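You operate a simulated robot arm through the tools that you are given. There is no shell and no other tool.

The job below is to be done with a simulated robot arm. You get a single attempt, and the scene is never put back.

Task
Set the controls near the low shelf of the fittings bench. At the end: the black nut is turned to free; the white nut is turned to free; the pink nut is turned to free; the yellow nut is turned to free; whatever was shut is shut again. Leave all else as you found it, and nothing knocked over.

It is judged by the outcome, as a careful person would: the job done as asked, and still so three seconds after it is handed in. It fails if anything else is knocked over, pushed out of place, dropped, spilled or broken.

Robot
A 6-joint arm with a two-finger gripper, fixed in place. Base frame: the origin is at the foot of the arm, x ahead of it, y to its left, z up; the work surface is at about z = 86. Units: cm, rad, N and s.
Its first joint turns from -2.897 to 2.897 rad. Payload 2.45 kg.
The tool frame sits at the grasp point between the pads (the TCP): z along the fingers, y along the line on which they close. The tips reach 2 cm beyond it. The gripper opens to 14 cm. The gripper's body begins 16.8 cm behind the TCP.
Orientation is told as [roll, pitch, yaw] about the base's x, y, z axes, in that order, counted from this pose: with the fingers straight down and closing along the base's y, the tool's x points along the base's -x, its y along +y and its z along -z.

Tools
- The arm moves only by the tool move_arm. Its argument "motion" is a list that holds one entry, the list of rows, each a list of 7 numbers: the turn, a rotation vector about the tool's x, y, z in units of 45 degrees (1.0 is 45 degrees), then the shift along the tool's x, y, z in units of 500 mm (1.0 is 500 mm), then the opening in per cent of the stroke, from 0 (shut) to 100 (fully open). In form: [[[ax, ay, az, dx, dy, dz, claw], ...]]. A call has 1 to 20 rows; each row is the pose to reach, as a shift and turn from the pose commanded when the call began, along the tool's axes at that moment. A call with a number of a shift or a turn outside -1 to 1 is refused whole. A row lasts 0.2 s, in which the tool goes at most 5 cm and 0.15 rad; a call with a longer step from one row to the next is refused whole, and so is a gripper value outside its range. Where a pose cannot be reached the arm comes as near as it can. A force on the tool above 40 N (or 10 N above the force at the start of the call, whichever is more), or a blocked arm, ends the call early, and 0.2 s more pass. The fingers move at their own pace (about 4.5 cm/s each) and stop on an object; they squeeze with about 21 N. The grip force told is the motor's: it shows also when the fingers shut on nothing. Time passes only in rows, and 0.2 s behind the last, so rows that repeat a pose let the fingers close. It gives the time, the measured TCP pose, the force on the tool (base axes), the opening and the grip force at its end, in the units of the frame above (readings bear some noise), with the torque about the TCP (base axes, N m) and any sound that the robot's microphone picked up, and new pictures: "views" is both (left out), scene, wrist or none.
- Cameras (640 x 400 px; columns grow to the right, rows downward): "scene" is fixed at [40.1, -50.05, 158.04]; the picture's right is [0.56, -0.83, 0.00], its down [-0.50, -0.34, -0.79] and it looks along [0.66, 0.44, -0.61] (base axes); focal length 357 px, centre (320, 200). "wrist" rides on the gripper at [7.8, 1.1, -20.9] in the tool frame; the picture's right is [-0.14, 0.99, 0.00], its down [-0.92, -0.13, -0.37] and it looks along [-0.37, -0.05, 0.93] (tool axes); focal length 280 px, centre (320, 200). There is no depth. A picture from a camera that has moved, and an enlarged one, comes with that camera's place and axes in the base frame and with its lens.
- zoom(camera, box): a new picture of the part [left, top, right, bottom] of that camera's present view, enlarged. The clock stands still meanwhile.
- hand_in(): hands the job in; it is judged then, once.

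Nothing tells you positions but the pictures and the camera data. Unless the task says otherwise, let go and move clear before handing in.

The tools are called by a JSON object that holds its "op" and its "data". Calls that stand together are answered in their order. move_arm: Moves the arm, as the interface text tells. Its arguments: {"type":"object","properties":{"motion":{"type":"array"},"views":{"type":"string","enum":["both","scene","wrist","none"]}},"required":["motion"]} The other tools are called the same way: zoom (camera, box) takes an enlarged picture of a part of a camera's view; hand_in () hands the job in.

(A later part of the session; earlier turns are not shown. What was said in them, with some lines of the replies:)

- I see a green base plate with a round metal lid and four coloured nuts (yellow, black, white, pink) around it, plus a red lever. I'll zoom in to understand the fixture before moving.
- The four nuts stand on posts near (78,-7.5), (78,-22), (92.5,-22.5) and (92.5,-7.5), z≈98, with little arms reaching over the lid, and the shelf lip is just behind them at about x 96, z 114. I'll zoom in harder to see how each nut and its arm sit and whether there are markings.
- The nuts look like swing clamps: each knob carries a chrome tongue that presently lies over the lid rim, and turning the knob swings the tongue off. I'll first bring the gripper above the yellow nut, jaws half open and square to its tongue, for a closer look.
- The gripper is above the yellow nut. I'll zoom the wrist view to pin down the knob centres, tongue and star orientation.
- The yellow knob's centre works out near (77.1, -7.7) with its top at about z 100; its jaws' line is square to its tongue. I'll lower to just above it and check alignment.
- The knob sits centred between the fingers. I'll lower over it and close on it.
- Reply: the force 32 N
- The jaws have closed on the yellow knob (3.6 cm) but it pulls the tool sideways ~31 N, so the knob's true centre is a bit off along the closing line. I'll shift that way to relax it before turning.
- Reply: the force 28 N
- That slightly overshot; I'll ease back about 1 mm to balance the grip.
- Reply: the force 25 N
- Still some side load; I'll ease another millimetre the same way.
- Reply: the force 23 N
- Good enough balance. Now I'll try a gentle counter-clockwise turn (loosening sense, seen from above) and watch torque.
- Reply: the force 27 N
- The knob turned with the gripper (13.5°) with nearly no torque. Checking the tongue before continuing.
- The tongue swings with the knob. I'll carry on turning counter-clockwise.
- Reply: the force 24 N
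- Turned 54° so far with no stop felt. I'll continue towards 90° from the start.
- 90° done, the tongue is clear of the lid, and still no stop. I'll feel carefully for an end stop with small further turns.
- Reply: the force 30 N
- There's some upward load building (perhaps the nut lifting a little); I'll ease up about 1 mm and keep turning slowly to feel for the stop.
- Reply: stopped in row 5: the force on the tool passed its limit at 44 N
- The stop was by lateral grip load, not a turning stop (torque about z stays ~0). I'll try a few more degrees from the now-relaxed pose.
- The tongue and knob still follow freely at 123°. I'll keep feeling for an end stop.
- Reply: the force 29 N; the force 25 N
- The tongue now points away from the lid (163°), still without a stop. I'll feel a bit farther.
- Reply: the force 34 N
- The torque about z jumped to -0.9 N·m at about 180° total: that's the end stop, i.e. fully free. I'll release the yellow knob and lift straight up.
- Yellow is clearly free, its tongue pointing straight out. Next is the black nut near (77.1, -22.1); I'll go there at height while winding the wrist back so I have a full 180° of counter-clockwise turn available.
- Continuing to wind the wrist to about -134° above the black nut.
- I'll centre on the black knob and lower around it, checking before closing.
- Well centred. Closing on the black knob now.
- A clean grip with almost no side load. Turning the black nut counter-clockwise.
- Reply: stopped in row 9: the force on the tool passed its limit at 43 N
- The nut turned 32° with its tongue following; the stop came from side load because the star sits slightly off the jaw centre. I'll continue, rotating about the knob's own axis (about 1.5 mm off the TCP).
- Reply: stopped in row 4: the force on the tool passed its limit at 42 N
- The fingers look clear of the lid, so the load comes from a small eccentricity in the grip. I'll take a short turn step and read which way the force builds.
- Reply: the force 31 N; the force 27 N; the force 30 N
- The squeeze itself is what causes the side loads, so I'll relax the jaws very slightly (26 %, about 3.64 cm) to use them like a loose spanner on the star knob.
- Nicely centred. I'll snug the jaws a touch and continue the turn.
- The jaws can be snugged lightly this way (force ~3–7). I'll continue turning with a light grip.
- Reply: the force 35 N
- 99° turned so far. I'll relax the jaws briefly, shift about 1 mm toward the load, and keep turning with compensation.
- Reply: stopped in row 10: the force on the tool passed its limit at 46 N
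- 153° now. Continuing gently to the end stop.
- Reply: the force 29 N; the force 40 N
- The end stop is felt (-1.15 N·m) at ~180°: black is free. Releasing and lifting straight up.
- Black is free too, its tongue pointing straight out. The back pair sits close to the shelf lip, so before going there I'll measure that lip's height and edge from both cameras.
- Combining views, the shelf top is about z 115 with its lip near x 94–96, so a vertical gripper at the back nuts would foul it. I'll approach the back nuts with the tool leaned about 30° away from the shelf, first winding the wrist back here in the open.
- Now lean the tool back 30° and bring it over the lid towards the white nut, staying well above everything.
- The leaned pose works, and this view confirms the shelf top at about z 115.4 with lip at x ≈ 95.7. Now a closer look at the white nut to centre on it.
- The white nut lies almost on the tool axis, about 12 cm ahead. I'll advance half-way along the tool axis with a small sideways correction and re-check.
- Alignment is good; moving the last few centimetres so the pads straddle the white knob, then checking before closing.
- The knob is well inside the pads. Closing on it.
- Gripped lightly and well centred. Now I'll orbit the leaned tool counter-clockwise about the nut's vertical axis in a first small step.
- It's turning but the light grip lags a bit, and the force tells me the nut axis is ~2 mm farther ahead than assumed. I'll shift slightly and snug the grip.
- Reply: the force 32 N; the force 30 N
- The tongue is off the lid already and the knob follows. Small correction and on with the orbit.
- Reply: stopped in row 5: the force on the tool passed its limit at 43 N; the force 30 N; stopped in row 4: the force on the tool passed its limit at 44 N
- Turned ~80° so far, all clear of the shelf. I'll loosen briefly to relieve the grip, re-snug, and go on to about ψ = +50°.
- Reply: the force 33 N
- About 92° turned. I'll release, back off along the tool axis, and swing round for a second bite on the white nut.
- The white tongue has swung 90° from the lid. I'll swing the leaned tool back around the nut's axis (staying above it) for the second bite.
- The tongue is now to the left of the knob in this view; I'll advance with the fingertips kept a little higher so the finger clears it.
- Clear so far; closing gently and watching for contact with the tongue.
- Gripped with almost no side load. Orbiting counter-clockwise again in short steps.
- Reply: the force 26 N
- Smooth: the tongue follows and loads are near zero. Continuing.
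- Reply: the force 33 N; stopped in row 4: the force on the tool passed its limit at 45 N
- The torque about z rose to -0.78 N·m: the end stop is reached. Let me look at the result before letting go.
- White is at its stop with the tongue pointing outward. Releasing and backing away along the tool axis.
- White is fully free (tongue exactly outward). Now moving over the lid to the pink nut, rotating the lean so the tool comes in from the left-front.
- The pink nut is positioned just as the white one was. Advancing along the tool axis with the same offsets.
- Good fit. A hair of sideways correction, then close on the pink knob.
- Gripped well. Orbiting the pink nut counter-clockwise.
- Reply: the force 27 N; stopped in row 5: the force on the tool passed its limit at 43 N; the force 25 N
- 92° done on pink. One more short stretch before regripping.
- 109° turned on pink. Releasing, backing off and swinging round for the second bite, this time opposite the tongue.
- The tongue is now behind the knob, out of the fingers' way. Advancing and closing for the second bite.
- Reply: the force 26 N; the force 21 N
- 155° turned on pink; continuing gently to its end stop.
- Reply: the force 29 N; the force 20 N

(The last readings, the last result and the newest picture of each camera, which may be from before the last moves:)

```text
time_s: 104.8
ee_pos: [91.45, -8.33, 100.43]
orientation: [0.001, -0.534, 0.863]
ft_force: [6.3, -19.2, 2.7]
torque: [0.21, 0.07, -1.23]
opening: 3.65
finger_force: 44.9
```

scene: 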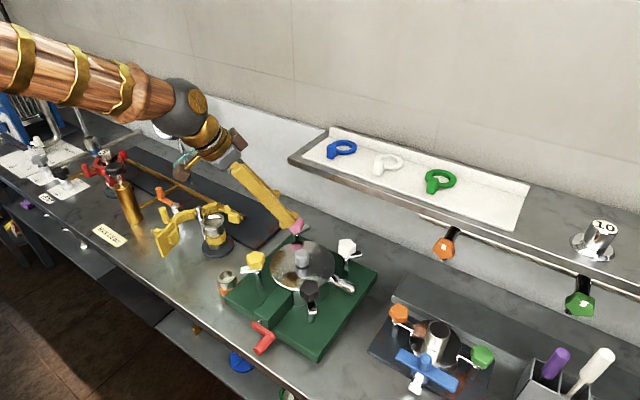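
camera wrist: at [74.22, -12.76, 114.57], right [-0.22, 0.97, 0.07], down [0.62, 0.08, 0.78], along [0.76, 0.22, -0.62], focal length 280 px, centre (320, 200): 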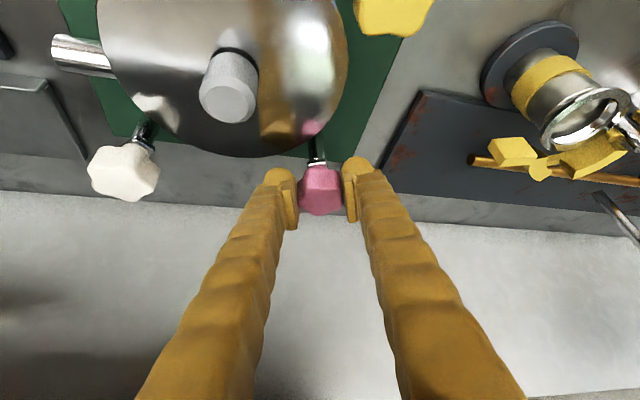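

End stop felt on pink (-1.23 N·m). Releasing and backing off along the tool axis.

{"op": "move_arm", "data": {"motion": [[[0.025, 0, 0.043, 0, 0, 0, 10], [0.025, 0, 0.043, 0, 0, 0, 50], [0.025, 0, 0.043, 0, 0, 0, 50], [0.025, 0, 0.043, 0, 0, 0, 50], [0.025, 0, 0.043, 0, 0, -0.04, 50], [0.025, 0, 0.043, 0, 0, -0.08, 50], [0.025, 0, 0.043, 0, 0, -0.13, 50], [0.025, 0, 0.043, 0, 0, -0.19, 50], [0.025, 0, 0.043, 0, 0, -0.24, 50]]]}}

{"op": "zoom", "data": {"camera": "wrist", "box": [230, 60, 410, 200]}}

{"op": "zoom", "data": {"camera": "scene", "box": [200, 190, 400, 370]}}

```text
time_s: 106.8
ee_pos: [87.43, -13.18, 110.76]
orientation: [0.002, -0.532, 0.824]
ft_force: [-0.4, 0.2, 0.3]
torque: [0.02, -0.02, 0.04]
opening: 6.98
finger_force: 0.0
camera wrist: at [74.73, -25.04, 125.0], right [-0.65, 0.76, 0.07], down [0.51, 0.36, 0.78], along [0.57, 0.54, -0.62], focal length 280 px, centre (320, 200)
```

scene: 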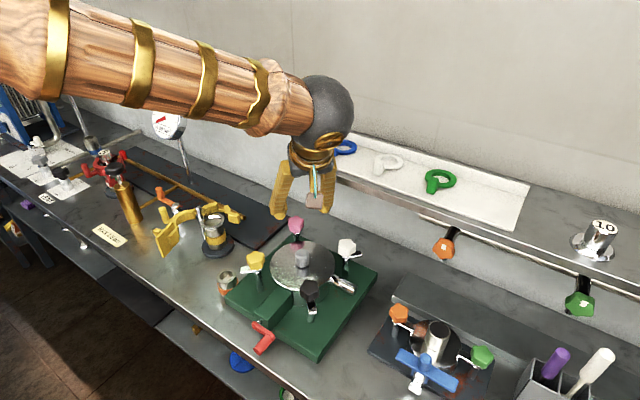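
wrist: 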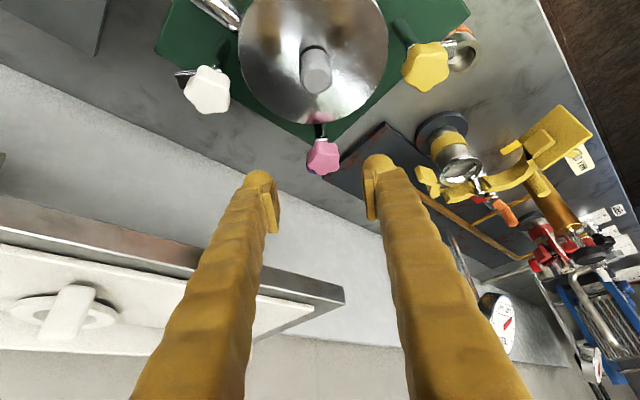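

```text
2.86 times, centred on (320, 130) of wrist
camera zoom: at [74.73, -25.04, 125.0], right [-0.65, 0.76, 0.07], down [0.51, 0.36, 0.78], along [0.57, 0.54, -0.62], focal length 801 px, centre (320, 400)
```

zoom: 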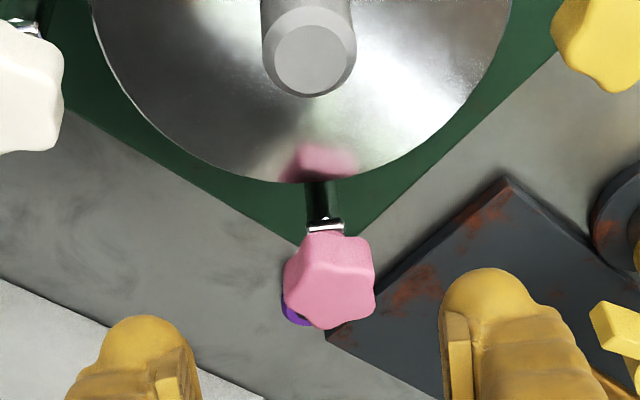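

```text
2.22 times, centred on (300, 280) of scene
camera zoom: at [40.1, -50.05, 158.04], right [0.56, -0.83, 0.0], down [-0.5, -0.34, -0.79], along [0.66, 0.44, -0.61], focal length 794 px, centre (364, 22)
```

zoom: 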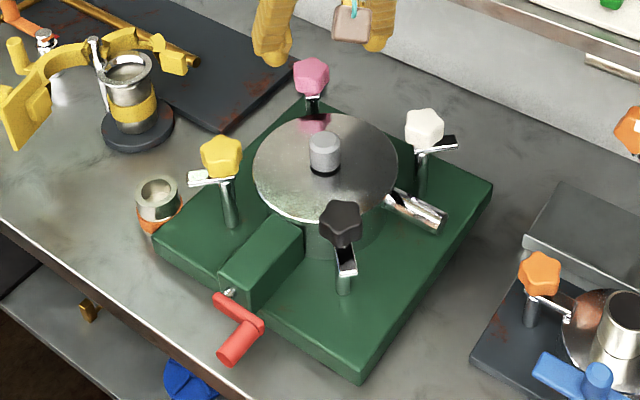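

All four tongues now point straight outward and the lid is still seated. I'll draw the arm well clear and do a final check of the bench.

{"op": "move_arm", "data": {"motion": [[[0, 0, 0, 0, 0, -0.04, 50], [0, 0, 0, 0, 0, -0.08, 50], [0, 0, 0, 0, 0, -0.12, 50], [0, 0, 0, 0, 0, -0.16, 50], [0, 0, 0, 0, 0, -0.2, 50], [0, 0, 0, 0, 0, -0.24, 50], [0, 0, 0, 0, 0, -0.28, 50], [0, 0, 0, 0, 0, -0.32, 50], [0, 0, 0, 0, 0, -0.32, 50]]]}}

{"op": "zoom", "data": {"camera": "scene", "box": [210, 190, 400, 320]}}

{"op": "zoom", "data": {"camera": "scene", "box": [270, 100, 640, 330]}}

{"op": "zoom", "data": {"camera": "wrist", "box": [130, 0, 510, 230]}}

```text
time_s: 108.8
ee_pos: [81.88, -18.8, 124.48]
orientation: [0.003, -0.53, 0.823]
ft_force: [-0.5, 0.2, 0.0]
torque: [0.04, 0.02, 0.03]
opening: 6.99
finger_force: 0.1
camera wrist: at [69.2, -30.71, 138.64], right [-0.65, 0.76, 0.07], down [0.51, 0.36, 0.78], along [0.57, 0.54, -0.62], focal length 280 px, centre (320, 200)
```

scene: 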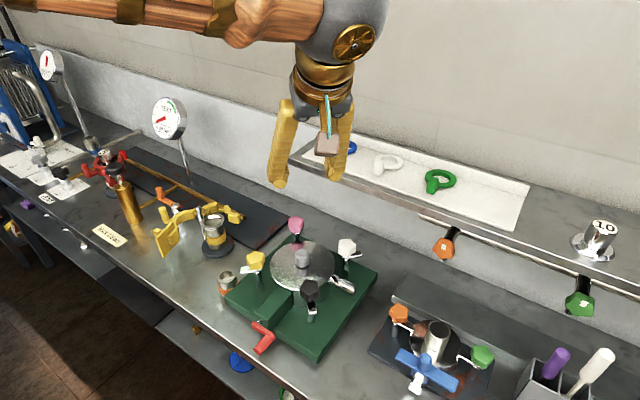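
wrist: 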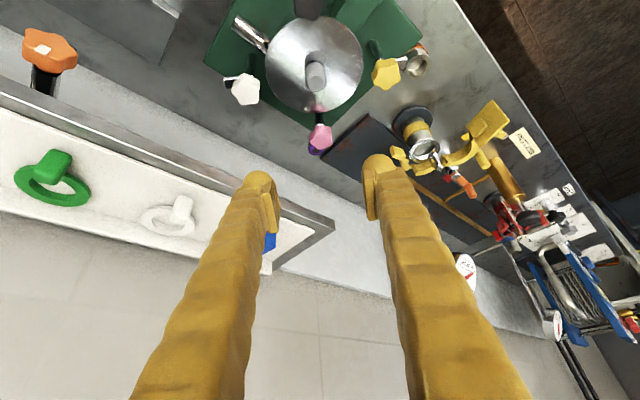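

```text
3.08 times, centred on (305, 255) of scene
camera zoom: at [40.1, -50.05, 158.04], right [0.56, -0.83, 0.0], down [-0.5, -0.34, -0.79], along [0.66, 0.44, -0.61], focal length 1100 px, centre (366, 31)
```

zoom: 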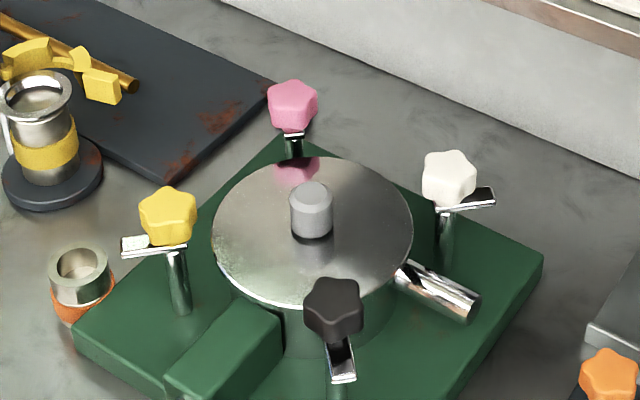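

```text
1.73 times, centred on (455, 215) of scene
camera zoom: at [40.1, -50.05, 158.04], right [0.56, -0.83, 0.0], down [-0.5, -0.34, -0.79], along [0.66, 0.44, -0.61], focal length 618 px, centre (86, 174)
```

zoom: 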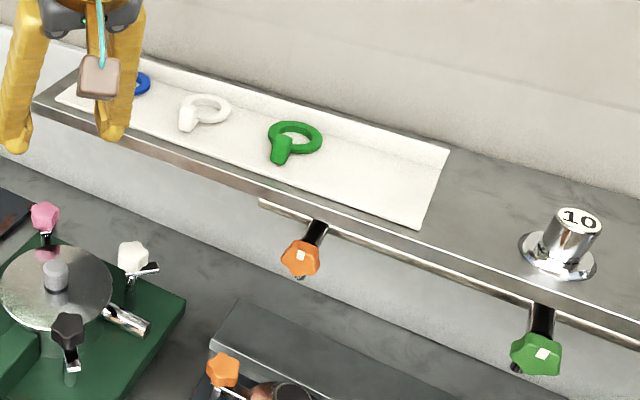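

```text
1.68 times, centred on (320, 115) of wrist
camera zoom: at [69.2, -30.71, 138.64], right [-0.65, 0.76, 0.07], down [0.51, 0.36, 0.78], along [0.57, 0.54, -0.62], focal length 472 px, centre (320, 343)
```

zoom: 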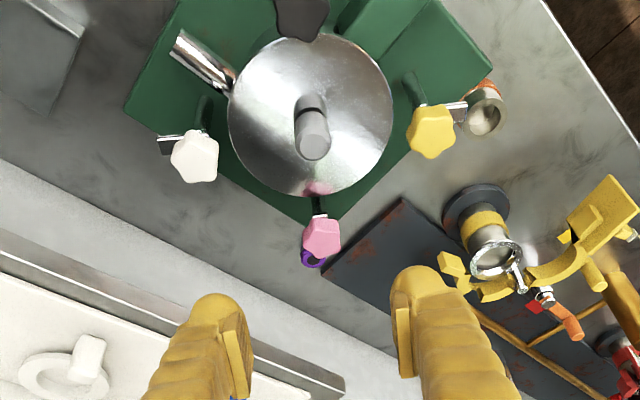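

All four nuts (black, white, pink, yellow) are at their free stops with the tongues pointing outward. The lid is still shut in place, the crank, cup, shelf fittings and the rest look untouched, and the arm is clear. Handing in.

{"op": "hand_in", "data": {}}

```text
The job is handed in.
```

The black, white, pink and yellow nuts are all turned to free. I turned each one about half a turn counter-clockwise until I felt its end stop. In the last pictures, all four tongues point straight out, clear of the lid.

I never opened the lid, so it is still shut. Nothing else on the bench or shelf looks moved or knocked over, and the arm was clear when I handed in.

I took "free" to mean turned all the way to the stop, since the nuts have no visible free mark.
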